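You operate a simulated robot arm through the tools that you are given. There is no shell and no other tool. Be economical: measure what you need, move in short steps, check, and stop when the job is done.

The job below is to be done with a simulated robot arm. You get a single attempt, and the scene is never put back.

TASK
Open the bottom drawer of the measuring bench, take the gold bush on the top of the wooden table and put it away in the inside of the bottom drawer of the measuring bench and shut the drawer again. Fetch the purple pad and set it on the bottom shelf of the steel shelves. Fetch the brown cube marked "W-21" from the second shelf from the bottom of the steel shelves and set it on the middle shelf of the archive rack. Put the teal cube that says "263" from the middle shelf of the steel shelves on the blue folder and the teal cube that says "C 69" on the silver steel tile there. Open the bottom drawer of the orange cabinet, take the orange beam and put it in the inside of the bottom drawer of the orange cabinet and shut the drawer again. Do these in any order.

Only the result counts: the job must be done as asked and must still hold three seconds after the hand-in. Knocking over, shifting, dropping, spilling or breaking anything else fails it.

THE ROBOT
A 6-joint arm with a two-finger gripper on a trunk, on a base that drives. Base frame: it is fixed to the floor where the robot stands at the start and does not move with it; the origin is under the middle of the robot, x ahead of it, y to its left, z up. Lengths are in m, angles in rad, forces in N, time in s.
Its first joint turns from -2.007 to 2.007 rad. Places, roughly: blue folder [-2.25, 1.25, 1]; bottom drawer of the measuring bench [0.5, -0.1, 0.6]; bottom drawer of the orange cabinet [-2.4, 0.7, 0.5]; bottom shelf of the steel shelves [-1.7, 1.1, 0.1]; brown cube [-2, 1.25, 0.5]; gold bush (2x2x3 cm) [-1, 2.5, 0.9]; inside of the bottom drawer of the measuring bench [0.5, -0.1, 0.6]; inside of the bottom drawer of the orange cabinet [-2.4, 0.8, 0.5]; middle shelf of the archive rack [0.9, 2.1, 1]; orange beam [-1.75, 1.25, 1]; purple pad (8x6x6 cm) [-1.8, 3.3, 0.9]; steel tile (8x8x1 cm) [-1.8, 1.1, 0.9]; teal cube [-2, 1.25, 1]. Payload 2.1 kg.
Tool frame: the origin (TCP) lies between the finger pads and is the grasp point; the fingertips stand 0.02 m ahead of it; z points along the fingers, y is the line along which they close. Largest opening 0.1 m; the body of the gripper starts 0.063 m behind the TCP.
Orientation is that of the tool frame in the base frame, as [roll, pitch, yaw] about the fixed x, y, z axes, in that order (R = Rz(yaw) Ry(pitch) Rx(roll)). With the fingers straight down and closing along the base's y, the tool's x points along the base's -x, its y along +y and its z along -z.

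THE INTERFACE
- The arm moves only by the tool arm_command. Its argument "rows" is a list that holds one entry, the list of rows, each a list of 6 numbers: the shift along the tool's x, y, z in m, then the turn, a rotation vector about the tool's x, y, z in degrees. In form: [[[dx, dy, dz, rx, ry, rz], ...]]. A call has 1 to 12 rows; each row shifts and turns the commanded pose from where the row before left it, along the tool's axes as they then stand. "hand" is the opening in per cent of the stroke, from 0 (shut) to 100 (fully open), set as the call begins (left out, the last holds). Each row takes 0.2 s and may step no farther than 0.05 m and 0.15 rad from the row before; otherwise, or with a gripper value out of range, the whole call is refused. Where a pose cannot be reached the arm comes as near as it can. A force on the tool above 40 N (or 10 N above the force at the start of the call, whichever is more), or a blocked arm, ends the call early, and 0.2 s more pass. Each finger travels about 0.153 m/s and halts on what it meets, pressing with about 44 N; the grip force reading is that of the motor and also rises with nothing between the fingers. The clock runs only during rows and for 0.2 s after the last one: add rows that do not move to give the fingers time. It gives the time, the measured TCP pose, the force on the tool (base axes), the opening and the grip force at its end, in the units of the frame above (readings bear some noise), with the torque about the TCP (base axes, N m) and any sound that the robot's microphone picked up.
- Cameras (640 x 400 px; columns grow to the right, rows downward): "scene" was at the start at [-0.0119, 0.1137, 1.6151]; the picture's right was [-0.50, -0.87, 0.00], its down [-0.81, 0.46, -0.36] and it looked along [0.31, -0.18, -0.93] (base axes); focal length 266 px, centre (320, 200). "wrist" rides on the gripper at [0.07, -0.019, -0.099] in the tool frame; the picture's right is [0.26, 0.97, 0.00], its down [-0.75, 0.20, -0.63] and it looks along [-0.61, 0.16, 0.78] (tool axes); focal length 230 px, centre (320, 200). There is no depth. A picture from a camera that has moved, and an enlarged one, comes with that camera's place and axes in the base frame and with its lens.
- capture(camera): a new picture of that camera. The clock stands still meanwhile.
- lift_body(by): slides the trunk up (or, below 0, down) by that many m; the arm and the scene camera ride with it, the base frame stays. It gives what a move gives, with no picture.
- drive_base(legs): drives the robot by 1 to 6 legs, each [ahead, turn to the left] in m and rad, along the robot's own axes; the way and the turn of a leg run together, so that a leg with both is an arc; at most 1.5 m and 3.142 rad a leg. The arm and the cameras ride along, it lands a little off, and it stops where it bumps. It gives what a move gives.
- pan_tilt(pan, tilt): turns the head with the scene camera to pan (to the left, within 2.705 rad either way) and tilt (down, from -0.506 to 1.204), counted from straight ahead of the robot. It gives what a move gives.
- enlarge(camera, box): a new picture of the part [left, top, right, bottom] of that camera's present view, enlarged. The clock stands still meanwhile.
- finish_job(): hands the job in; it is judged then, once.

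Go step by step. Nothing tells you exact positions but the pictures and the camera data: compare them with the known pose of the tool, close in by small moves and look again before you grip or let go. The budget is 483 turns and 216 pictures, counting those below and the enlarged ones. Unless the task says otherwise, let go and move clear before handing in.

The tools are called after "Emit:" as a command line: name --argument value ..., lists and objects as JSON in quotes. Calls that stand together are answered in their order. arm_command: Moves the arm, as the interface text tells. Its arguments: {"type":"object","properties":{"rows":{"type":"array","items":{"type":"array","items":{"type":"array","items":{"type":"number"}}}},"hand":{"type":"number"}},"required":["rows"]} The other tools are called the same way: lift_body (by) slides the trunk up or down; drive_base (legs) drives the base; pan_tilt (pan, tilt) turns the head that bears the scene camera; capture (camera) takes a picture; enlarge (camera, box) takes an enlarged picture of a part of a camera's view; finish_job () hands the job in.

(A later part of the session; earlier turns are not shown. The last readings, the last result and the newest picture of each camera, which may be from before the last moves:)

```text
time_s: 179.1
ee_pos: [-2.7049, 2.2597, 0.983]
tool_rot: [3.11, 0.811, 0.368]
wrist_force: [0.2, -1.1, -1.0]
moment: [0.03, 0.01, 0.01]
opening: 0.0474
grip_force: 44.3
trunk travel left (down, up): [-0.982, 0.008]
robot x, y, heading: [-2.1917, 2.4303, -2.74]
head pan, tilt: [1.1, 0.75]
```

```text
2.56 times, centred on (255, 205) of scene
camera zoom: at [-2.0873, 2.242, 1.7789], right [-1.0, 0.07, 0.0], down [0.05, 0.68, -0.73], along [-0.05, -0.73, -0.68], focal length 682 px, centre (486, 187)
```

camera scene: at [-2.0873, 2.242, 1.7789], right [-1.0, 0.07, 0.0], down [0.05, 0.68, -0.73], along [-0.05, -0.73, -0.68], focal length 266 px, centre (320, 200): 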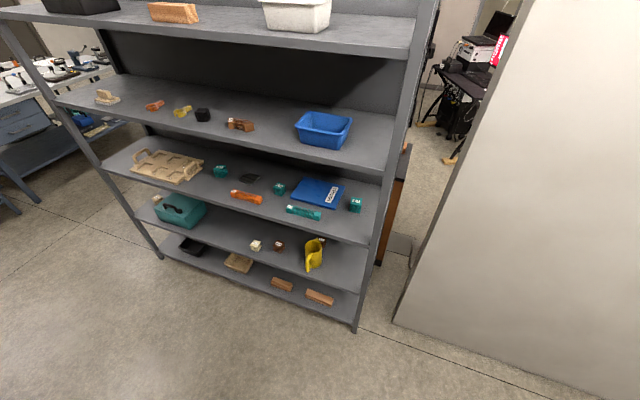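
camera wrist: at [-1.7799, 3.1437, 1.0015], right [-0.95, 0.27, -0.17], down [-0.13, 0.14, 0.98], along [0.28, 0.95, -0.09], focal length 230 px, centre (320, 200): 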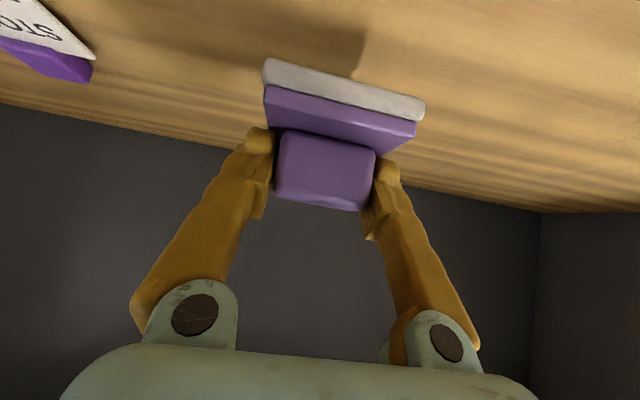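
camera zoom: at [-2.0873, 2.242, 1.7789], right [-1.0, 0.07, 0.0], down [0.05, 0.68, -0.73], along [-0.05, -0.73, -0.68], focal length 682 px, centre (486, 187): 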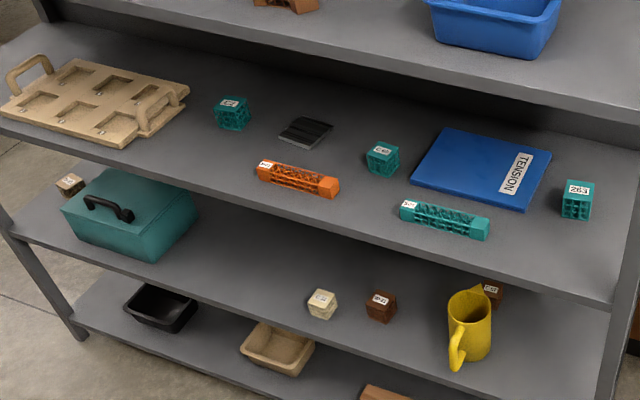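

There is a free gap about 0.17 m wide on the bottom shelf near [-1.755, 1.27], between the beige tray and the first brick. I drive to face it.

Emit:
drive_base --legs '[[0, 2.22], [0.94, 0], [0, -1.5]]'

Emit:
pan_tilt --pan 0 --tilt 0.9

Emit:
capture --camera "scene"

```text
time_s: 193.0
ee_pos: [-1.649, 1.4917, 0.9827]
tool_rot: [3.109, 0.81, 1.097]
wrist_force: [-0.2, 0.9, -0.3]
moment: [-0.01, -0.01, -0.01]
opening: 0.0473
grip_force: 43.9
trunk travel left (down, up): [-0.982, 0.008]
robot x, y, heading: [-1.3763, 1.9641, -2.017]
head pan, tilt: [1.1, 0.75]
```

```text
time_s: 194.3
ee_pos: [-1.6486, 1.4918, 0.9826]
tool_rot: [3.11, 0.812, 1.096]
wrist_force: [0.4, -1.0, -1.4]
moment: [0.0, 0.02, 0.03]
opening: 0.0473
grip_force: 43.9
trunk travel left (down, up): [-0.982, 0.008]
robot x, y, heading: [-1.3744, 1.9585, -2.015]
head pan, tilt: [0.0, 0.901]
```

```text
153 pictures are left
camera scene: at [-1.2582, 1.8875, 1.767], right [-0.9, 0.43, 0.0], down [0.34, 0.71, -0.62], along [-0.27, -0.56, -0.78], focal length 266 px, centre (320, 200)
```

scene: 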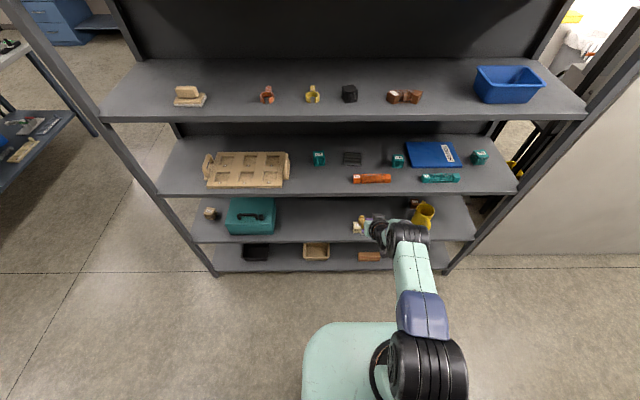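

The shelf front is square to me, and the gap lies about 2 cm left of the TCP line. I shift left 1.8 cm and lower the trunk 0.7 m outside the shelf.

Emit:
arm_command --rows '[[[0, 0.018, 0, 0, 0, 0], [0, 0, 0, 0, 0, 0]]]'

Emit:
lift_body --by -0.74

Emit:
capture --camera "wrist"

Emit:
capture --camera "scene"

```text
time_s: 194.9
ee_pos: [-1.6436, 1.4865, 0.9827]
tool_rot: [3.103, 0.808, 1.097]
wrist_force: [-0.3, 0.2, 0.1]
moment: [-0.01, -0.02, -0.01]
opening: 0.0476
grip_force: 44.0
out of reach, approached as far as the arm can: row 1
trunk travel left (down, up): [-0.982, 0.008]
robot x, y, heading: [-1.3736, 1.9624, -2.018]
head pan, tilt: [0.0, 0.901]
```

```text
refused: -0.74 is not a number from -0.4 to 0.4
```

```text
152 pictures are left
camera wrist: at [-1.6112, 1.6049, 1.0016], right [0.95, -0.26, -0.16], down [0.13, -0.13, 0.98], along [-0.28, -0.96, -0.09], focal length 230 px, centre (320, 200)
```

wrist: 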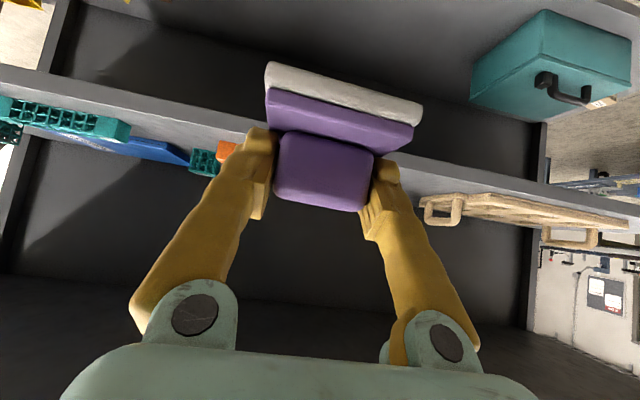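

```text
151 pictures are left
camera scene: at [-1.2585, 1.8876, 1.767], right [-0.9, 0.43, 0.0], down [0.34, 0.71, -0.62], along [-0.27, -0.56, -0.78], focal length 266 px, centre (320, 200)
```

scene: 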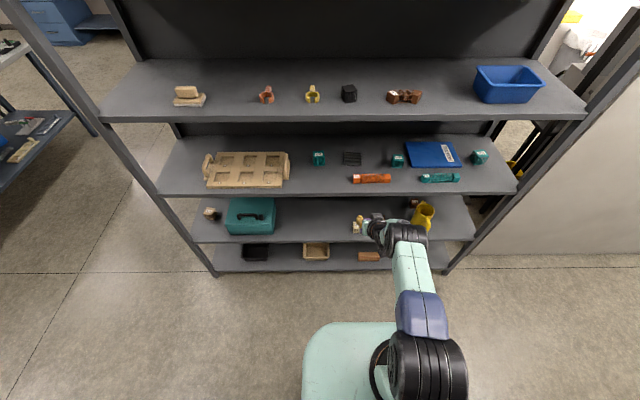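

Lift steps are limited to 0.4 m; I retract the arm slightly to keep it within reach and lower in two steps.

Emit:
arm_command --rows '[[[0.02, 0.01, -0.02, 0, 0, 0], [0, 0, 0, 0, 0, 0]]]'

Emit:
lift_body --by -0.4

Emit:
lift_body --by -0.32

Emit:
capture --camera "wrist"

Emit:
capture --camera "scene"

```text
time_s: 195.5
ee_pos: [-1.6412, 1.5199, 0.9825]
tool_rot: [3.102, 0.809, 1.1]
wrist_force: [0.6, -0.5, -0.3]
moment: [0.0, -0.03, 0.0]
opening: 0.0475
grip_force: 43.6
out of reach, approached as far as the arm can: row 1
trunk travel left (down, up): [-0.982, 0.008]
robot x, y, heading: [-1.3782, 1.959, -2.014]
head pan, tilt: [0.0, 0.901]
```

```text
time_s: 199.3
ee_pos: [-1.6408, 1.5204, 0.5824]
tool_rot: [3.102, 0.806, 1.099]
wrist_force: [0.1, -0.3, -1.2]
moment: [0.02, 0.0, 0.0]
opening: 0.0473
grip_force: 44.1
trunk travel left (down, up): [-0.582, 0.408]
robot x, y, heading: [-1.3782, 1.959, -2.016]
head pan, tilt: [0.0, 0.901]
```

```text
time_s: 202.5
ee_pos: [-1.6419, 1.5191, 0.2622]
tool_rot: [3.103, 0.808, 1.099]
wrist_force: [0.7, 0.0, -0.3]
moment: [0.02, 0.0, -0.02]
opening: 0.0475
grip_force: 44.3
trunk travel left (down, up): [-0.262, 0.728]
robot x, y, heading: [-1.3793, 1.9584, -2.021]
head pan, tilt: [0.0, 0.901]
```

```text
150 pictures are left
camera wrist: at [-1.6092, 1.637, 0.281], right [0.95, -0.26, -0.16], down [0.13, -0.13, 0.98], along [-0.27, -0.96, -0.09], focal length 230 px, centre (320, 200)
```

wrist: 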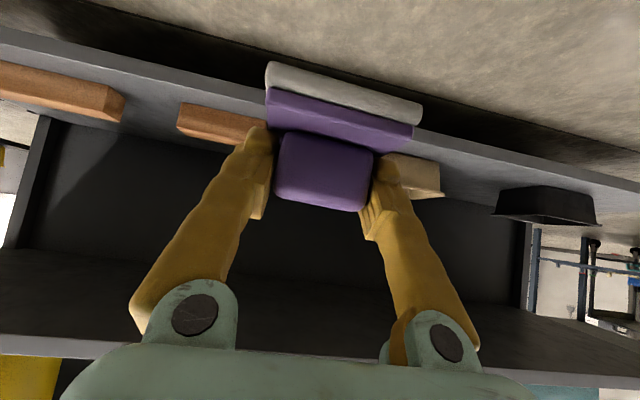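

```text
149 pictures are left
camera scene: at [-1.2584, 1.8877, 1.047], right [-0.9, 0.43, 0.0], down [0.34, 0.71, -0.62], along [-0.27, -0.56, -0.78], focal length 266 px, centre (320, 200)
```

scene: 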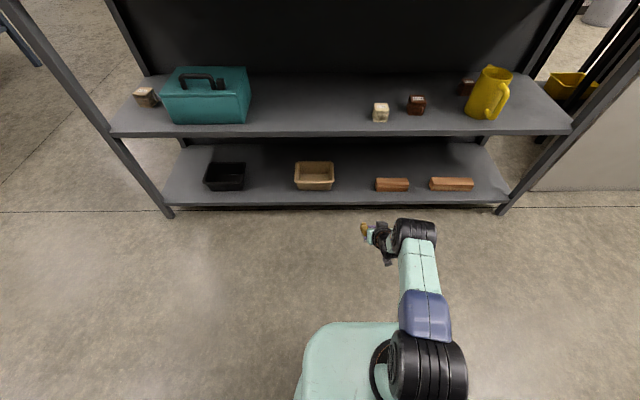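

The view is clear. I turn a hair left to line up on the gap, drive in 0.33 m above the shelf, and look before lowering.

Emit:
drive_base --legs '[[0, 0.025], [0.25, 0]]'

Emit:
capture --camera "scene"

Emit:
capture --camera "wrist"

```text
time_s: 204.7
ee_pos: [-1.7347, 1.2867, 0.2615]
tool_rot: [3.104, 0.807, 1.123]
wrist_force: [-0.3, -0.6, -0.5]
moment: [0.0, -0.02, 0.03]
opening: 0.0474
grip_force: 43.9
trunk travel left (down, up): [-0.262, 0.728]
robot x, y, heading: [-1.4818, 1.7328, -1.991]
head pan, tilt: [0.0, 0.901]
```

```text
148 pictures are left
camera scene: at [-1.3589, 1.6635, 1.047], right [-0.91, 0.41, 0.0], down [0.32, 0.71, -0.62], along [-0.26, -0.57, -0.78], focal length 266 px, centre (320, 200)
```

scene: 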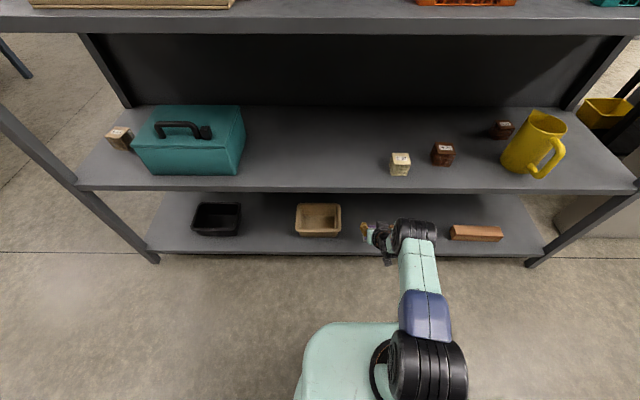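

```text
147 pictures are left
camera wrist: at [-1.704, 1.405, 0.2809], right [0.96, -0.23, -0.16], down [0.13, -0.13, 0.98], along [-0.25, -0.96, -0.09], focal length 230 px, centre (320, 200)
```

wrist: 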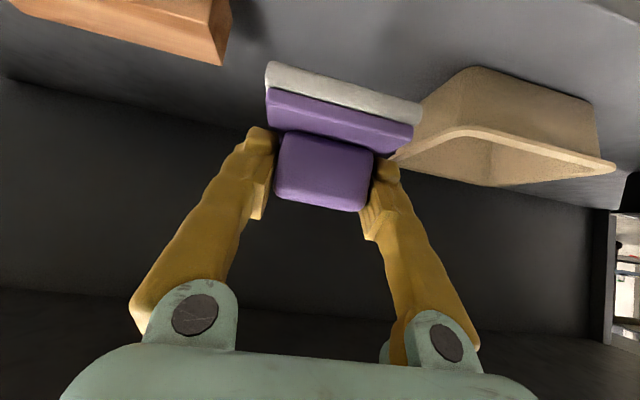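

Lined up. I drive the last 8 cm in and lower 5 cm.

Emit:
drive_base --legs '[[0.085, 0]]'

Emit:
lift_body --by -0.05

Emit:
capture --camera "wrist"

```text
time_s: 205.8
ee_pos: [-1.7694, 1.2095, 0.2625]
tool_rot: [3.104, 0.807, 1.123]
wrist_force: [0.1, 0.3, -0.6]
moment: [0.0, 0.03, -0.01]
opening: 0.0472
grip_force: 43.8
trunk travel left (down, up): [-0.262, 0.728]
robot x, y, heading: [-1.5132, 1.6609, -1.993]
head pan, tilt: [0.0, 0.901]
```

```text
time_s: 206.7
ee_pos: [-1.7701, 1.2106, 0.2124]
tool_rot: [3.103, 0.807, 1.122]
wrist_force: [-0.1, 0.0, -0.6]
moment: [0.03, -0.04, -0.02]
opening: 0.0472
grip_force: 43.9
trunk travel left (down, up): [-0.212, 0.778]
robot x, y, heading: [-1.5138, 1.6577, -1.99]
head pan, tilt: [0.0, 0.901]
```

```text
146 pictures are left
camera wrist: at [-1.7389, 1.3282, 0.2309], right [0.96, -0.23, -0.16], down [0.13, -0.13, 0.98], along [-0.25, -0.96, -0.09], focal length 230 px, centre (320, 200)
```

wrist: 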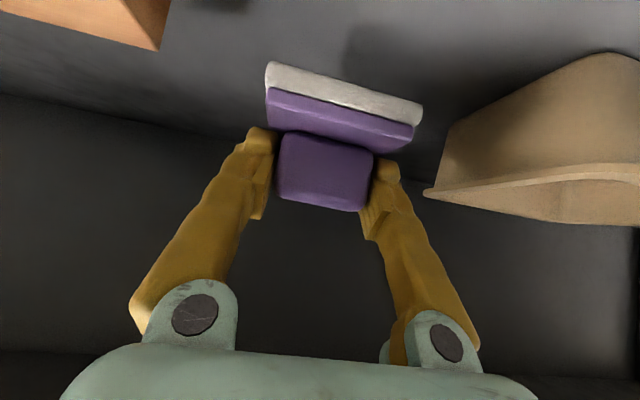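

The tray rim is closer than the brick, so I shift 1.2 cm toward the brick, then lower 3 cm.

Emit:
arm_command --rows '[[[0, -0.012, 0, 0, 0, 0], [0, 0, 0, 0, 0, 0]]]'

Emit:
lift_body --by -0.025

Emit:
capture --camera "wrist"

```text
time_s: 207.3
ee_pos: [-1.7788, 1.2152, 0.2125]
tool_rot: [3.104, 0.807, 1.122]
wrist_force: [-0.7, 0.8, -0.2]
moment: [0.01, 0.01, 0.0]
opening: 0.0475
grip_force: 44.0
trunk travel left (down, up): [-0.212, 0.778]
robot x, y, heading: [-1.5169, 1.6577, -1.993]
head pan, tilt: [0.0, 0.901]
```

```text
time_s: 208.0
ee_pos: [-1.7803, 1.2158, 0.1869]
tool_rot: [3.102, 0.806, 1.122]
wrist_force: [-0.5, -0.2, -0.8]
moment: [0.01, -0.04, -0.01]
opening: 0.0477
grip_force: 43.6
trunk travel left (down, up): [-0.187, 0.803]
robot x, y, heading: [-1.5204, 1.6571, -1.997]
head pan, tilt: [0.0, 0.901]
```

```text
145 pictures are left
camera wrist: at [-1.7496, 1.3329, 0.2056], right [0.96, -0.23, -0.16], down [0.13, -0.13, 0.98], along [-0.25, -0.96, -0.09], focal length 230 px, centre (320, 200)
```

wrist: 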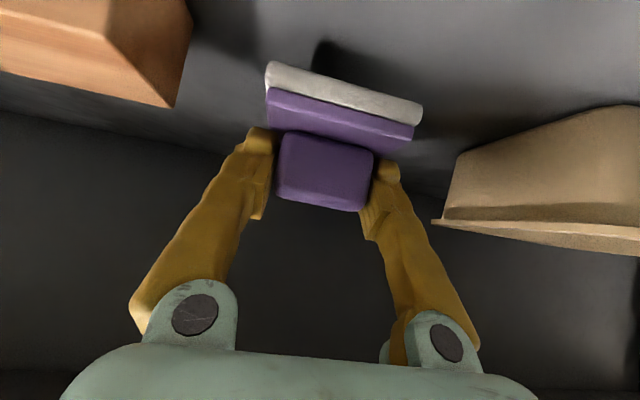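

Close to the shelf. I feel down with the arm in small steps.

Emit:
arm_command --rows '[[[0.0036, 0, 0.0035, 0, 0, 0], [0.0036, 0, 0.0035, 0, 0, 0], [0, 0, 0, 0, 0, 0]]]'

Emit:
arm_command --rows '[[[0.0036, 0, 0.0035, 0, 0, 0], [0.0036, 0, 0.0035, 0, 0, 0], [0, 0, 0, 0, 0, 0]]]'

Emit:
capture --camera "wrist"

```text
time_s: 208.8
ee_pos: [-1.7786, 1.2155, 0.1768]
tool_rot: [3.102, 0.809, 1.122]
wrist_force: [0.6, 0.6, -0.4]
moment: [0.0, 0.02, -0.03]
opening: 0.0474
grip_force: 44.3
trunk travel left (down, up): [-0.187, 0.803]
robot x, y, heading: [-1.5162, 1.6564, -1.992]
head pan, tilt: [0.0, 0.901]
```

```text
time_s: 209.6
ee_pos: [-1.779, 1.215, 0.167]
tool_rot: [3.104, 0.809, 1.121]
wrist_force: [-0.7, 0.4, -0.3]
moment: [-0.03, -0.04, -0.02]
opening: 0.0473
grip_force: 43.8
trunk travel left (down, up): [-0.187, 0.803]
robot x, y, heading: [-1.5149, 1.653, -1.994]
head pan, tilt: [0.0, 0.901]
```

```text
144 pictures are left
camera wrist: at [-1.7491, 1.3325, 0.1851], right [0.96, -0.23, -0.16], down [0.13, -0.13, 0.98], along [-0.25, -0.96, -0.09], focal length 230 px, centre (320, 200)
```

wrist: 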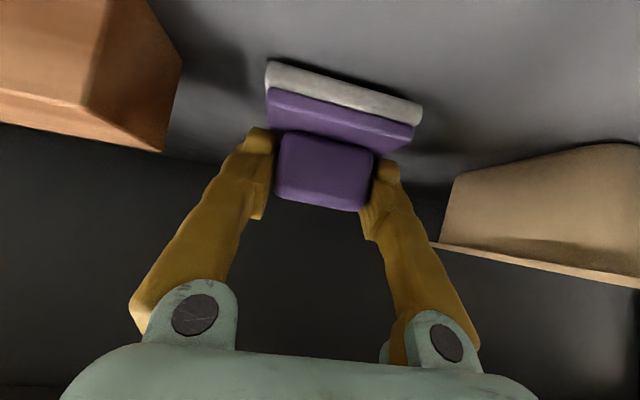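

Emit:
arm_command --rows '[[[0.0036, 0, 0.0035, 0, 0, 0], [0, 0, 0, 0, 0, 0]]]'

Emit:
arm_command --rows '[[[0.0029, 0, 0.0028, 0, 0, 0], [0, 0, 0, 0, 0, 0]]]'

Emit:
arm_command --rows '[[[0.0029, 0, 0.0028, 0, 0, 0], [0, 0, 0, 0, 0, 0]]]'

```text
time_s: 210.2
ee_pos: [-1.7799, 1.2131, 0.1631]
tool_rot: [3.103, 0.814, 1.12]
wrist_force: [0.3, 0.3, 8.7]
moment: [-0.15, 0.4, -0.02]
opening: 0.0475
grip_force: 43.7
trunk travel left (down, up): [-0.187, 0.803]
robot x, y, heading: [-1.5148, 1.6555, -1.991]
head pan, tilt: [0.0, 0.901]
```

```text
time_s: 210.8
ee_pos: [-1.7793, 1.213, 0.1634]
tool_rot: [3.102, 0.819, 1.124]
wrist_force: [5.2, 0.7, 27.6]
moment: [-0.14, 0.16, 0.08]
opening: 0.0472
grip_force: 44.1
trunk travel left (down, up): [-0.187, 0.803]
robot x, y, heading: [-1.514, 1.6538, -1.992]
head pan, tilt: [0.0, 0.901]
```

```text
time_s: 211.2
ee_pos: [-1.7807, 1.211, 0.1592]
tool_rot: [3.105, 0.826, 1.124]
wrist_force: [0.5, 1.4, 19.2]
moment: [0.4, 0.09, 0.01]
opening: 0.0472
grip_force: 44.4
trunk travel left (down, up): [-0.187, 0.803]
robot x, y, heading: [-1.5144, 1.657, -1.995]
head pan, tilt: [0.0, 0.901]
stopped in row 2: the force on the tool passed its limit at 43 N (the readings are from after the stop); the commanded pose is now the measured one
```

The pad rests on the shelf. I open slightly, then back straight out.

Emit:
arm_command --rows '[[[-0.0014, 0, -0.0014, 0, 0, 0], [0, 0, 0, 0, 0, 0]]]'

Emit:
arm_command --rows '[[[0, 0, 0, 0, 0, 0], [0, 0, 0, 0, 0, 0]]]' --hand 65

Emit:
capture --camera "wrist"

```text
time_s: 211.8
ee_pos: [-1.7803, 1.2121, 0.16]
tool_rot: [3.103, 0.821, 1.125]
wrist_force: [-3.0, -4.5, 14.0]
moment: [-0.44, 0.48, 0.1]
opening: 0.0474
grip_force: 43.6
trunk travel left (down, up): [-0.187, 0.803]
robot x, y, heading: [-1.5106, 1.6581, -1.994]
head pan, tilt: [0.0, 0.901]
```

```text
time_s: 212.4
ee_pos: [-1.7787, 1.214, 0.157]
tool_rot: [3.103, 0.811, 1.122]
wrist_force: [-0.3, -0.1, -1.3]
moment: [0.02, -0.02, -0.01]
opening: 0.065
grip_force: 0.0
trunk travel left (down, up): [-0.187, 0.803]
robot x, y, heading: [-1.5138, 1.6556, -1.995]
head pan, tilt: [0.0, 0.901]
```

```text
143 pictures are left
camera wrist: at [-1.7494, 1.3316, 0.1751], right [0.96, -0.23, -0.16], down [0.13, -0.13, 0.98], along [-0.25, -0.96, -0.09], focal length 230 px, centre (320, 200)
```

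wrist: 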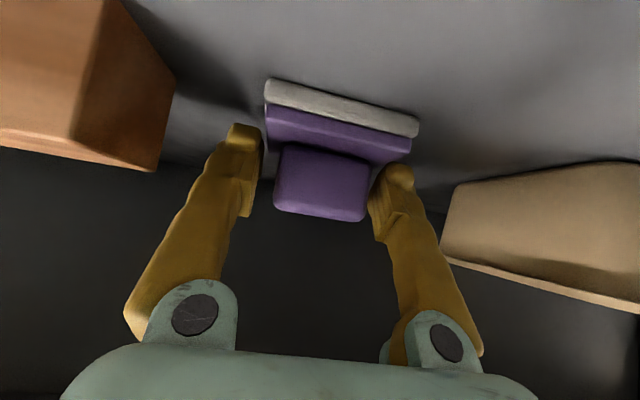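

The right finger sits close to the grip, so I centre by 4 mm, lift 4 cm, and drive back.

Emit:
arm_command --rows '[[[0, 0.004, 0, 0, 0, 0], [-0.0144, 0, -0.0139, 0, 0, 0], [-0.0144, 0, -0.0139, 0, 0, 0], [0, 0, 0, 0, 0, 0]]]'

Emit:
drive_base --legs '[[-0.2, 0]]'

Emit:
capture --camera "scene"

Emit:
capture --camera "wrist"

```text
time_s: 213.4
ee_pos: [-1.7767, 1.2124, 0.1983]
tool_rot: [3.103, 0.815, 1.124]
wrist_force: [0.4, 0.6, -0.2]
moment: [0.01, -0.01, 0.0]
opening: 0.0649
grip_force: 0.1
trunk travel left (down, up): [-0.187, 0.803]
robot x, y, heading: [-1.5126, 1.6603, -1.993]
head pan, tilt: [0.0, 0.901]
```

```text
time_s: 215.0
ee_pos: [-1.696, 1.3932, 0.198]
tool_rot: [3.104, 0.814, 1.123]
wrist_force: [0.0, -1.2, -0.2]
moment: [0.0, -0.01, 0.01]
opening: 0.065
grip_force: 0.0
trunk travel left (down, up): [-0.187, 0.803]
robot x, y, heading: [-1.433, 1.8384, -1.992]
head pan, tilt: [0.0, 0.901]
```

```text
142 pictures are left
camera scene: at [-1.3117, 1.7678, 0.972], right [-0.91, 0.41, 0.0], down [0.32, 0.71, -0.62], along [-0.26, -0.57, -0.78], focal length 266 px, centre (320, 200)
```

scene: 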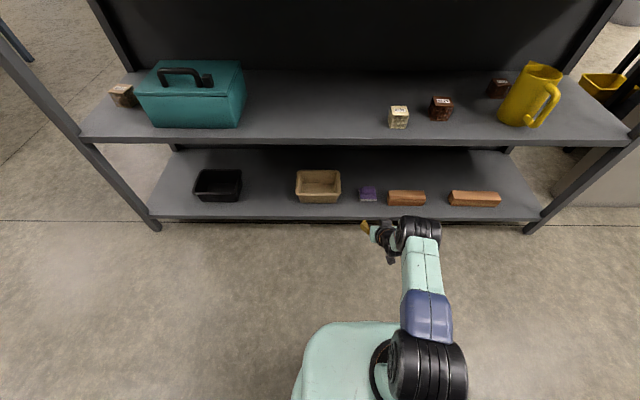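

```text
141 pictures are left
camera wrist: at [-1.6652, 1.5113, 0.2156], right [0.96, -0.23, -0.16], down [0.14, -0.12, 0.98], along [-0.25, -0.96, -0.09], focal length 230 px, centre (320, 200)
```

wrist: 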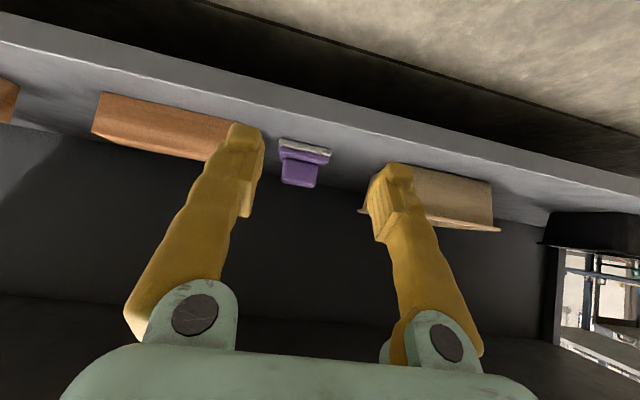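

The pad stands on the bottom shelf. Next I read the cube labels on the second shelf.

Emit:
enlarge --camera "scene" --box '[380, 60, 540, 160]'

```text
4.00 times, centred on (460, 110) of scene
camera zoom: at [-1.3117, 1.7678, 0.972], right [-0.91, 0.41, 0.0], down [0.32, 0.71, -0.62], along [-0.26, -0.57, -0.78], focal length 1066 px, centre (-240, 560)
```

zoom: 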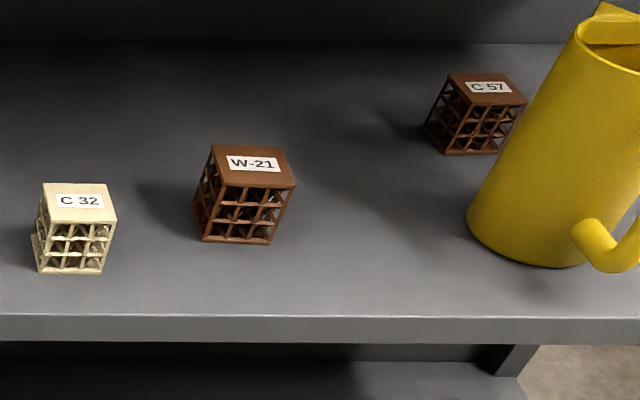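

W-21 is the front brown cube, near [-1.947, 1.257, 0.51]. I raise the trunk and shift sideways with a small manoeuvre to face it.

Emit:
lift_body --by 0.36

Emit:
drive_base --legs '[[0, 0.885], [-0.192, 0], [0, -0.913]]'

Emit:
pan_tilt --pan 0 --tilt 0.75

Emit:
capture --camera "scene"

Emit:
capture --camera "wrist"

```text
time_s: 218.5
ee_pos: [-1.6956, 1.3926, 0.5585]
tool_rot: [3.103, 0.816, 1.122]
wrist_force: [1.2, 0.0, 0.3]
moment: [-0.01, 0.01, 0.0]
opening: 0.0653
grip_force: 0.1
trunk travel left (down, up): [-0.547, 0.443]
robot x, y, heading: [-1.4295, 1.8365, -1.995]
head pan, tilt: [0.0, 0.901]
```

```text
time_s: 224.7
ee_pos: [-1.7972, 1.5727, 0.5572]
tool_rot: [3.103, 0.814, 1.085]
wrist_force: [0.0, -0.1, 0.3]
moment: [0.0, -0.03, 0.01]
opening: 0.0651
grip_force: 0.0
trunk travel left (down, up): [-0.547, 0.443]
robot x, y, heading: [-1.5169, 2.0081, -2.033]
head pan, tilt: [0.0, 0.901]
```

```text
time_s: 225.4
ee_pos: [-1.797, 1.5731, 0.5571]
tool_rot: [3.103, 0.816, 1.086]
wrist_force: [0.4, 0.4, 1.0]
moment: [0.0, 0.01, 0.01]
opening: 0.0652
grip_force: 0.1
trunk travel left (down, up): [-0.547, 0.443]
robot x, y, heading: [-1.5158, 2.0071, -2.034]
head pan, tilt: [0.0, 0.75]
```

```text
139 pictures are left
camera scene: at [-1.403, 1.9268, 1.3438], right [-0.9, 0.45, 0.0], down [0.3, 0.61, -0.73], along [-0.33, -0.65, -0.68], focal length 266 px, centre (320, 200)
```

scene: 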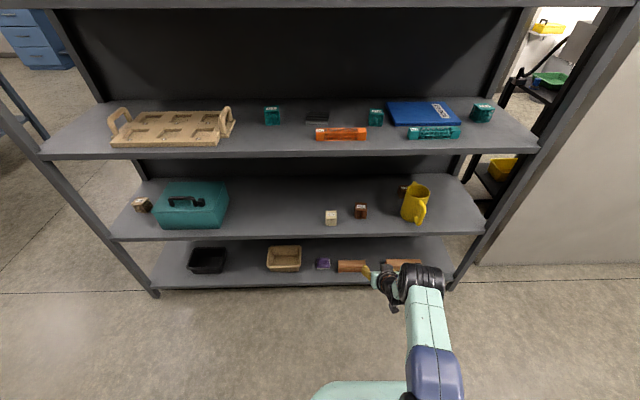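

```text
138 pictures are left
camera wrist: at [-1.7623, 1.6899, 0.5756], right [0.95, -0.27, -0.16], down [0.13, -0.13, 0.98], along [-0.29, -0.95, -0.09], focal length 230 px, centre (320, 200)
```

wrist: 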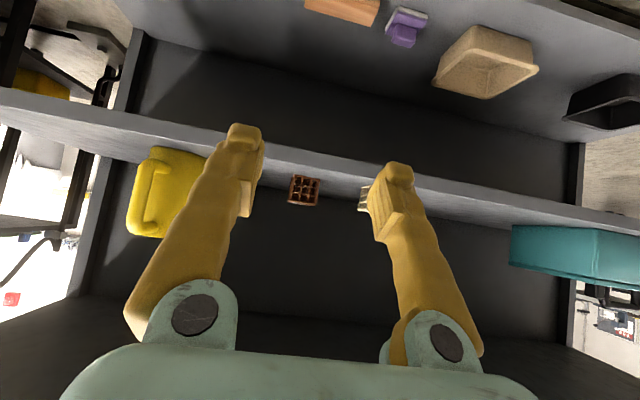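

The cube is 0.34 m ahead and about 1.3 cm left. I adjust, open wider, lower 3.5 cm and drive in 0.25 m.

Emit:
arm_command --rows '[[[0, 0.013, 0, 0, 0, 0], [0, 0, 0, 0, 0, 0]]]' --hand 85

Emit:
lift_body --by -0.03

Emit:
drive_base --legs '[[0.23, 0]]'

Emit:
capture --camera "wrist"

Emit:
capture --camera "scene"

```text
time_s: 226.0
ee_pos: [-1.7863, 1.5678, 0.558]
tool_rot: [3.099, 0.817, 1.091]
wrist_force: [-0.1, 0.5, 0.0]
moment: [-0.03, 0.0, -0.02]
opening: 0.0851
grip_force: 0.1
trunk travel left (down, up): [-0.547, 0.443]
robot x, y, heading: [-1.5181, 2.0092, -2.033]
head pan, tilt: [0.0, 0.75]
```

```text
time_s: 226.8
ee_pos: [-1.7861, 1.5681, 0.5285]
tool_rot: [3.1, 0.814, 1.091]
wrist_force: [-0.4, 1.3, 0.0]
moment: [0.04, 0.01, -0.02]
opening: 0.0852
grip_force: 0.3
trunk travel left (down, up): [-0.517, 0.473]
robot x, y, heading: [-1.5174, 2.0065, -2.037]
head pan, tilt: [0.0, 0.75]
```

```text
time_s: 228.5
ee_pos: [-1.8884, 1.3598, 0.5272]
tool_rot: [3.101, 0.813, 1.093]
wrist_force: [0.0, 0.9, -0.1]
moment: [-0.01, -0.02, -0.01]
opening: 0.0852
grip_force: 0.0
trunk travel left (down, up): [-0.517, 0.473]
robot x, y, heading: [-1.6209, 1.8001, -2.032]
head pan, tilt: [0.0, 0.75]
```

```text
137 pictures are left
camera wrist: at [-1.8549, 1.4773, 0.5457], right [0.95, -0.26, -0.16], down [0.13, -0.13, 0.98], along [-0.28, -0.96, -0.09], focal length 230 px, centre (320, 200)
```

wrist: 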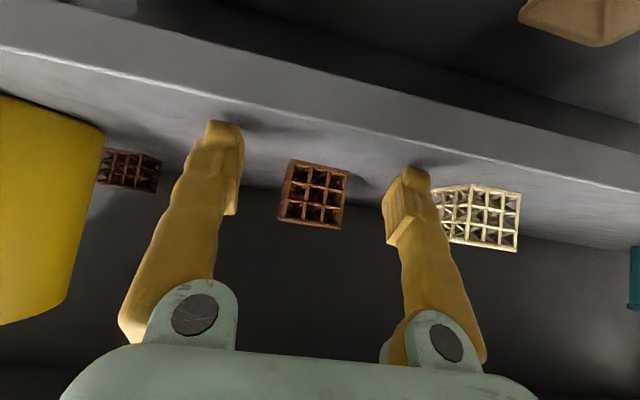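

```text
136 pictures are left
camera scene: at [-1.506, 1.7191, 1.3139], right [-0.9, 0.44, 0.0], down [0.3, 0.61, -0.73], along [-0.32, -0.66, -0.68], focal length 266 px, centre (320, 200)
```

scene: 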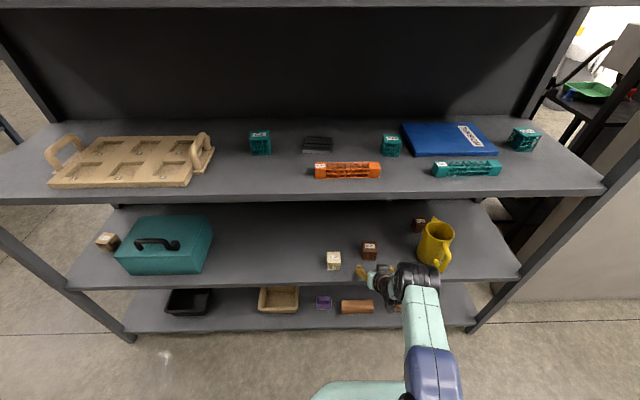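

The cube is about 7 cm ahead and aligned. I trim 5 mm left and drive 6.5 cm.

Emit:
arm_command --rows '[[[0, 0.005, 0, 0, 0, 0], [0, 0, 0, 0, 0, 0]]]'

Emit:
drive_base --legs '[[0.062, 0]]'

Emit:
capture --camera "wrist"

```text
time_s: 229.1
ee_pos: [-1.887, 1.3613, 0.5284]
tool_rot: [3.101, 0.815, 1.094]
wrist_force: [0.0, -0.5, -0.4]
moment: [-0.01, -0.03, -0.02]
opening: 0.085
grip_force: 0.1
out of reach, approached as far as the arm can: row 1
trunk travel left (down, up): [-0.517, 0.473]
robot x, y, heading: [-1.6206, 1.8036, -2.027]
head pan, tilt: [0.0, 0.75]
```

```text
time_s: 230.1
ee_pos: [-1.9152, 1.3049, 0.5277]
tool_rot: [3.099, 0.813, 1.092]
wrist_force: [0.4, -0.1, 0.6]
moment: [0.03, 0.01, 0.06]
opening: 0.0851
grip_force: 0.0
trunk travel left (down, up): [-0.517, 0.473]
robot x, y, heading: [-1.6476, 1.7446, -2.028]
head pan, tilt: [0.0, 0.75]
```

```text
135 pictures are left
camera wrist: at [-1.8826, 1.4214, 0.5456], right [0.95, -0.26, -0.16], down [0.13, -0.13, 0.98], along [-0.28, -0.96, -0.09], focal length 230 px, centre (320, 200)
```

wrist: 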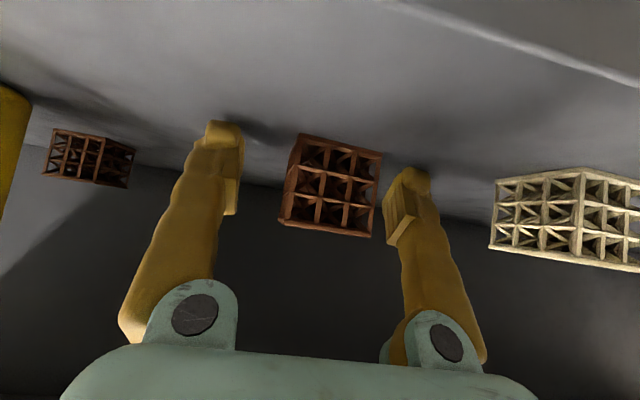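

The cube is between the fingers; 2 cm more and I close.

Emit:
drive_base --legs '[[0.022, 0]]'

Emit:
arm_command --rows '[[[0, 0, 0, 0, 0, 0], [0, 0, 0, 0, 0, 0], [0, 0, 0, 0, 0, 0], [0, 0, 0, 0, 0, 0]]]' --hand 0

Emit:
capture --camera "wrist"

```text
time_s: 230.9
ee_pos: [-1.9256, 1.2849, 0.5274]
tool_rot: [3.101, 0.813, 1.092]
wrist_force: [0.1, -0.6, 0.8]
moment: [0.0, 0.02, 0.02]
opening: 0.0849
grip_force: 0.0
trunk travel left (down, up): [-0.517, 0.473]
robot x, y, heading: [-1.6586, 1.7292, -2.031]
head pan, tilt: [0.0, 0.75]
```

```text
time_s: 231.9
ee_pos: [-1.9254, 1.2854, 0.5289]
tool_rot: [3.101, 0.814, 1.093]
wrist_force: [-0.4, -1.0, 0.2]
moment: [0.0, 0.01, 0.03]
opening: 0.0485
grip_force: 44.3
trunk travel left (down, up): [-0.517, 0.473]
robot x, y, heading: [-1.6589, 1.728, -2.026]
head pan, tilt: [0.0, 0.75]
```

```text
134 pictures are left
camera wrist: at [-1.8922, 1.402, 0.5459], right [0.95, -0.26, -0.16], down [0.13, -0.13, 0.98], along [-0.28, -0.96, -0.09], focal length 230 px, centre (320, 200)
```

wrist: 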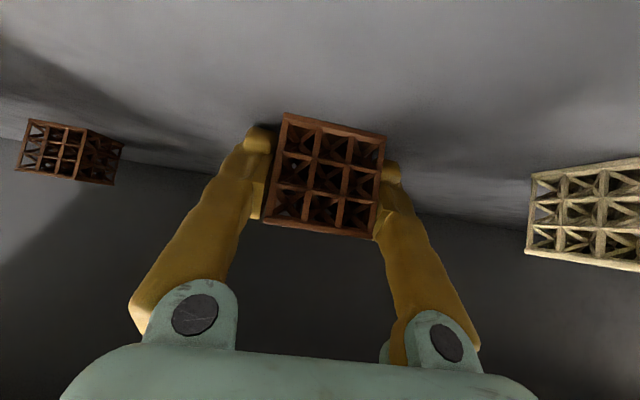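

The cube is held. I lift it clear, back out, and drive across to the archive rack.

Emit:
lift_body --by 0.06

Emit:
drive_base --legs '[[-0.35, 0], [0, 1.446], [1.08, 0], [0, 0.27], [1.15, 0], [0, 1.43]]'

Emit:
pan_tilt --pan 0 --tilt 0.4

Emit:
capture --camera "scene"

Emit:
capture --camera "wrist"

```text
time_s: 232.9
ee_pos: [-1.9256, 1.2854, 0.5883]
tool_rot: [3.098, 0.814, 1.093]
wrist_force: [0.2, 0.1, -1.3]
moment: [-0.01, 0.01, -0.01]
opening: 0.0484
grip_force: 44.2
trunk travel left (down, up): [-0.577, 0.413]
robot x, y, heading: [-1.6586, 1.7244, -2.028]
head pan, tilt: [0.0, 0.75]
```

```text
time_s: 253.7
ee_pos: [0.7594, 1.5332, 0.5879]
tool_rot: [3.099, 0.816, -2.045]
wrist_force: [-0.5, 0.1, -0.5]
moment: [0.01, 0.0, 0.02]
opening: 0.0485
grip_force: 44.4
trunk travel left (down, up): [-0.577, 0.413]
robot x, y, heading: [0.4953, 1.0902, 1.117]
head pan, tilt: [0.0, 0.75]
```

```text
time_s: 254.6
ee_pos: [0.7592, 1.5331, 0.5874]
tool_rot: [3.1, 0.814, -2.045]
wrist_force: [-0.3, 0.0, -0.9]
moment: [-0.03, -0.02, -0.04]
opening: 0.0486
grip_force: 44.4
trunk travel left (down, up): [-0.577, 0.413]
robot x, y, heading: [0.4957, 1.0952, 1.113]
head pan, tilt: [0.0, 0.4]
```

```text
133 pictures are left
camera scene: at [0.3826, 1.1843, 1.4049], right [0.9, -0.44, 0.0], down [-0.17, -0.35, -0.92], along [0.41, 0.83, -0.39], focal length 266 px, centre (320, 200)
```

scene: 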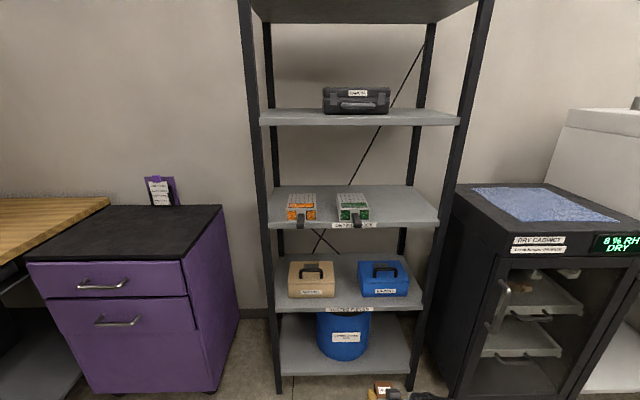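

```text
132 pictures are left
camera wrist: at [0.7244, 1.4178, 0.6059], right [-0.95, 0.26, -0.16], down [-0.13, 0.13, 0.98], along [0.27, 0.96, -0.09], focal length 230 px, centre (320, 200)
```

wrist: 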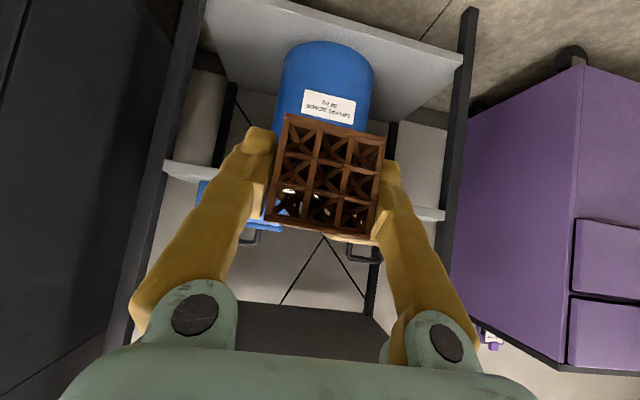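

The middle shelf (with the orange and green boxes) has free room at its right end. I raise the trunk and sidestep right to line up with it.

Emit:
lift_body --by 0.4

Emit:
drive_base --legs '[[0, -0.568], [0.324, 0], [0, 0.568]]'

Emit:
pan_tilt --pan 0 --tilt 0.7

Emit:
capture --camera "scene"

Emit:
capture --camera "wrist"

```text
time_s: 258.4
ee_pos: [0.7612, 1.533, 0.9877]
tool_rot: [3.1, 0.815, -2.045]
wrist_force: [0.2, 0.3, -0.7]
moment: [-0.02, -0.02, 0.01]
opening: 0.0484
grip_force: 44.7
trunk travel left (down, up): [-0.977, 0.013]
robot x, y, heading: [0.4929, 1.0906, 1.116]
head pan, tilt: [0.0, 0.4]
```

```text
time_s: 262.4
ee_pos: [1.23, 1.4812, 0.9821]
tool_rot: [3.096, 0.789, -2.625]
wrist_force: [-4.3, -21.9, 0.7]
moment: [-0.22, 0.04, -0.03]
opening: 0.0486
grip_force: 44.2
trunk travel left (down, up): [-0.977, 0.013]
robot x, y, heading: [0.7759, 1.2624, 0.538]
head pan, tilt: [0.0, 0.4]
stopped in leg 3: the force on the tool passed its limit at 50 N (the readings are from after the stop); the commanded pose is now the measured one
```

```text
time_s: 263.2
ee_pos: [1.2291, 1.4812, 0.983]
tool_rot: [3.093, 0.79, -2.62]
wrist_force: [-12.0, -23.4, -7.1]
moment: [-0.5, 0.19, 0.23]
opening: 0.0484
grip_force: 44.0
trunk travel left (down, up): [-0.977, 0.013]
robot x, y, heading: [0.7773, 1.2625, 0.542]
head pan, tilt: [0.0, 0.7]
```

```text
131 pictures are left
camera scene: at [0.7219, 1.3856, 1.7789], right [0.51, -0.86, -0.01], down [-0.55, -0.33, -0.77], along [0.66, 0.4, -0.64], focal length 266 px, centre (320, 200)
```

scene: 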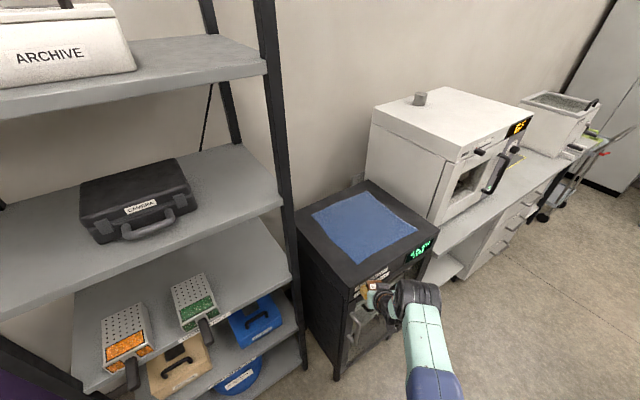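

```text
130 pictures are left
camera wrist: at [1.1372, 1.4032, 1.0038], right [-0.67, 0.73, -0.15], down [-0.02, 0.18, 0.98], along [0.74, 0.66, -0.11], focal length 230 px, centre (320, 200)
```

wrist: 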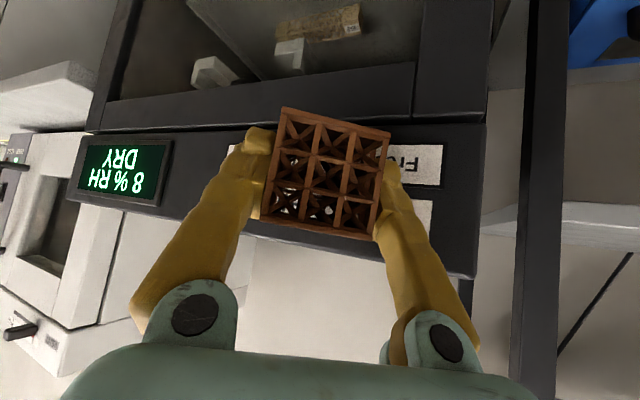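

The tool touched the dry cabinet, which is nearer than I judged. I back off along the same line, then turn to face the rack.

Emit:
drive_base --legs '[[-0.2, 0]]'

Emit:
capture --camera "wrist"

Emit:
capture --camera "scene"

```text
time_s: 264.8
ee_pos: [1.0644, 1.3871, 0.9824]
tool_rot: [3.099, 0.789, -2.614]
wrist_force: [0.6, -0.3, -1.1]
moment: [-0.02, -0.01, -0.02]
opening: 0.0485
grip_force: 44.3
trunk travel left (down, up): [-0.977, 0.013]
robot x, y, heading: [0.6057, 1.1616, 0.547]
head pan, tilt: [0.0, 0.7]
```

```text
129 pictures are left
camera wrist: at [0.9717, 1.3095, 1.0022], right [-0.67, 0.73, -0.15], down [-0.02, 0.19, 0.98], along [0.74, 0.66, -0.11], focal length 230 px, centre (320, 200)
```

wrist: 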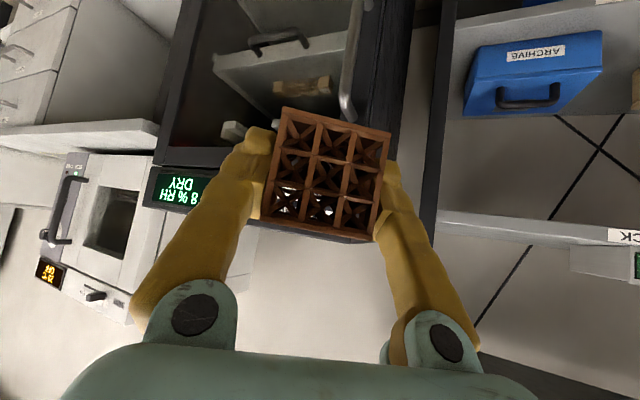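

```text
128 pictures are left
camera scene: at [0.5577, 1.2968, 1.778], right [0.52, -0.86, 0.0], down [-0.55, -0.33, -0.76], along [0.65, 0.39, -0.65], focal length 266 px, centre (320, 200)
```

scene: 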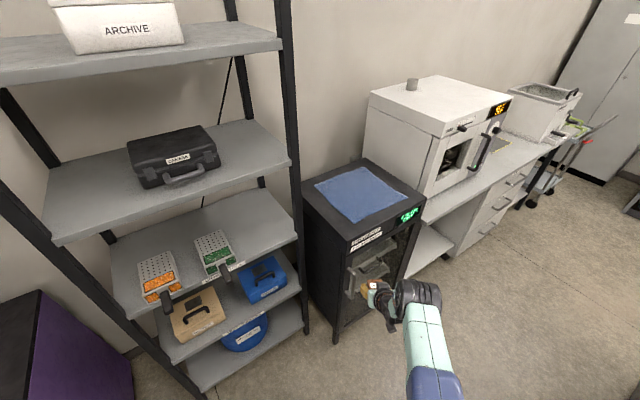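

Now I know the shelf's right-front corner is about [1.155, 1.775] at z 0.92, and the free place is near [1.085, 1.919]. I realign well clear of the cabinet.

Emit:
drive_base --legs '[[0, 1.173], [-0.097, 0], [0, -0.6]]'

Emit:
pan_tilt --pan 0 --tilt 0.6

Emit:
capture --camera "scene"

Emit:
capture --camera "wrist"

```text
time_s: 270.5
ee_pos: [0.8798, 1.505, 0.9813]
tool_rot: [3.1, 0.792, -2.035]
wrist_force: [-0.7, -0.3, 0.1]
moment: [0.01, -0.02, -0.02]
opening: 0.0484
grip_force: 44.2
trunk travel left (down, up): [-0.977, 0.013]
robot x, y, heading: [0.623, 1.0624, 1.122]
head pan, tilt: [0.0, 0.7]
```

```text
time_s: 271.1
ee_pos: [0.8796, 1.5032, 0.9815]
tool_rot: [3.1, 0.791, -2.035]
wrist_force: [-0.7, 0.7, -0.4]
moment: [0.0, -0.01, -0.02]
opening: 0.0484
grip_force: 44.1
trunk travel left (down, up): [-0.977, 0.013]
robot x, y, heading: [0.6201, 1.0622, 1.123]
head pan, tilt: [0.0, 0.6]
```

```text
127 pictures are left
camera scene: at [0.5067, 1.1527, 1.7867], right [0.9, -0.43, 0.0], down [-0.25, -0.51, -0.82], along [0.36, 0.74, -0.57], focal length 266 px, centre (320, 200)
```

scene: 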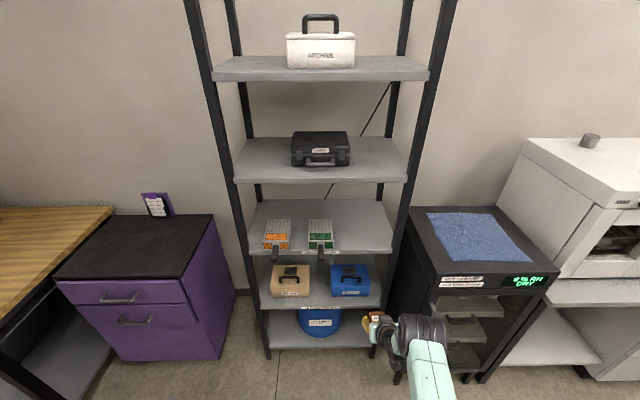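

```text
126 pictures are left
camera wrist: at [0.8453, 1.388, 1.0029], right [-0.96, 0.25, -0.15], down [-0.12, 0.14, 0.98], along [0.26, 0.96, -0.11], focal length 230 px, centre (320, 200)
```

wrist: 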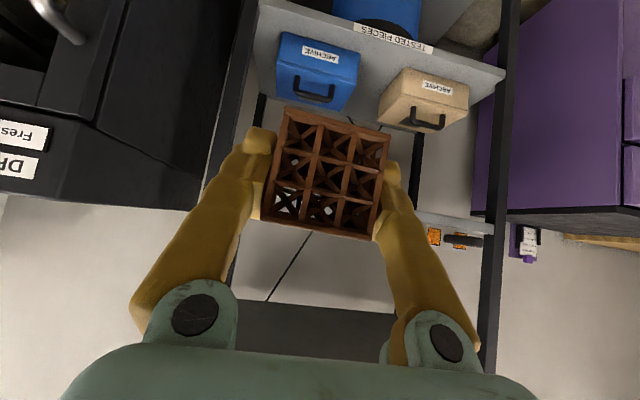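

I'm lined up with the free spot, 0.45 m ahead. I raise a little more and drive in partway to check the height over the shelf edge.

Emit:
lift_body --by 0.012

Emit:
arm_command --rows '[[[-0.0144, 0, -0.0139, 0, 0, 0], [-0.0072, 0, -0.0069, 0, 0, 0], [0, 0, 0, 0, 0, 0]]]'

Emit:
drive_base --legs '[[0.24, 0]]'

Emit:
capture --camera "wrist"

Emit:
capture --camera "scene"

```text
time_s: 271.7
ee_pos: [0.8797, 1.5037, 0.9948]
tool_rot: [3.1, 0.791, -2.037]
wrist_force: [-0.1, 0.3, -0.3]
moment: [0.02, -0.03, -0.04]
opening: 0.0484
grip_force: 44.0
trunk travel left (down, up): [-0.989, 0.001]
robot x, y, heading: [0.6202, 1.0651, 1.119]
head pan, tilt: [0.0, 0.6]
```

```text
time_s: 272.5
ee_pos: [0.882, 1.5025, 1.0238]
tool_rot: [3.101, 0.789, -2.037]
wrist_force: [-0.6, 0.5, -0.9]
moment: [0.0, 0.02, 0.03]
opening: 0.0485
grip_force: 42.9
trunk travel left (down, up): [-0.989, 0.001]
robot x, y, heading: [0.6196, 1.071, 1.127]
head pan, tilt: [0.0, 0.6]
```

```text
time_s: 274.3
ee_pos: [0.9849, 1.7174, 1.0249]
tool_rot: [3.1, 0.795, -2.037]
wrist_force: [0.3, 0.0, -0.2]
moment: [-0.02, 0.0, 0.02]
opening: 0.0482
grip_force: 44.3
trunk travel left (down, up): [-0.989, 0.001]
robot x, y, heading: [0.7258, 1.2784, 1.122]
head pan, tilt: [0.0, 0.6]
```

```text
125 pictures are left
camera wrist: at [0.9497, 1.6015, 1.0456], right [-0.96, 0.25, -0.15], down [-0.12, 0.14, 0.98], along [0.26, 0.96, -0.11], focal length 230 px, centre (320, 200)
```

wrist: 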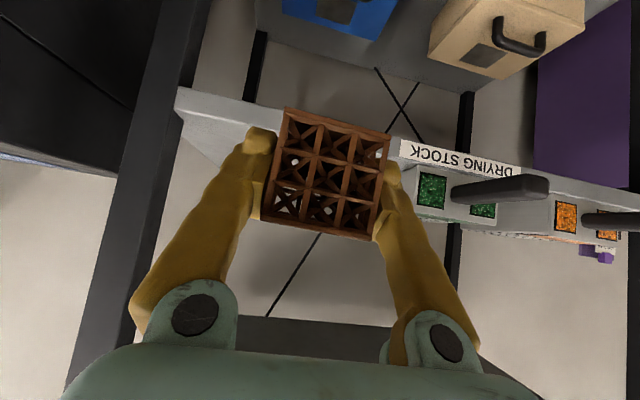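

```text
124 pictures are left
camera scene: at [0.6091, 1.3649, 1.7989], right [0.9, -0.43, 0.0], down [-0.24, -0.51, -0.83], along [0.36, 0.74, -0.56], focal length 266 px, centre (320, 200)
```

scene: 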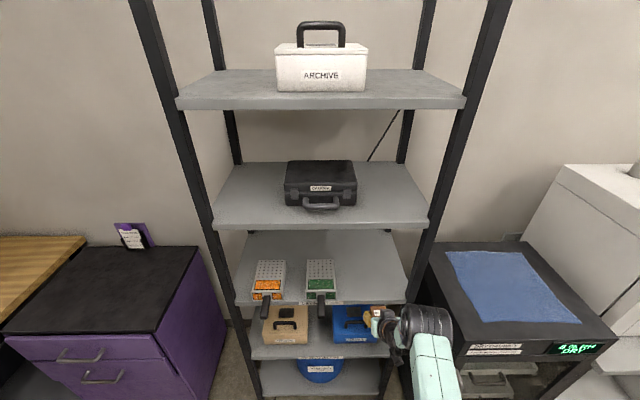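

I clear the shelf edge by about 4 cm and am centred between the green box and the post. I drive 0.19 m in.

Emit:
drive_base --legs '[[0.19, 0]]'

Emit:
capture --camera "wrist"

Emit:
capture --camera "scene"

```text
time_s: 275.9
ee_pos: [1.0662, 1.8854, 1.0251]
tool_rot: [3.1, 0.794, -2.037]
wrist_force: [-0.7, 0.0, 0.1]
moment: [-0.02, -0.02, 0.02]
opening: 0.0483
grip_force: 44.4
trunk travel left (down, up): [-0.989, 0.001]
robot x, y, heading: [0.8049, 1.4455, 1.127]
head pan, tilt: [0.0, 0.6]
```

```text
123 pictures are left
camera wrist: at [1.031, 1.7699, 1.0459], right [-0.96, 0.25, -0.15], down [-0.12, 0.14, 0.98], along [0.26, 0.96, -0.11], focal length 230 px, centre (320, 200)
```

wrist: 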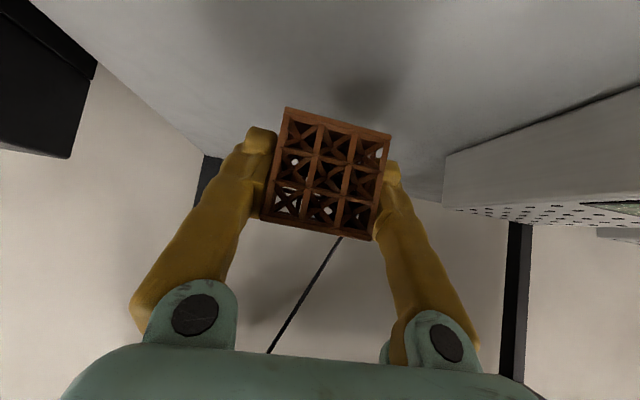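

```text
122 pictures are left
camera scene: at [0.6901, 1.5328, 1.7989], right [0.9, -0.43, 0.0], down [-0.24, -0.51, -0.83], along [0.36, 0.74, -0.56], focal length 266 px, centre (320, 200)
```

scene: 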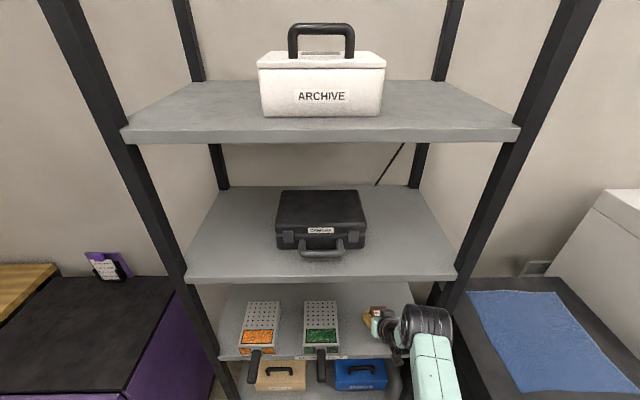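

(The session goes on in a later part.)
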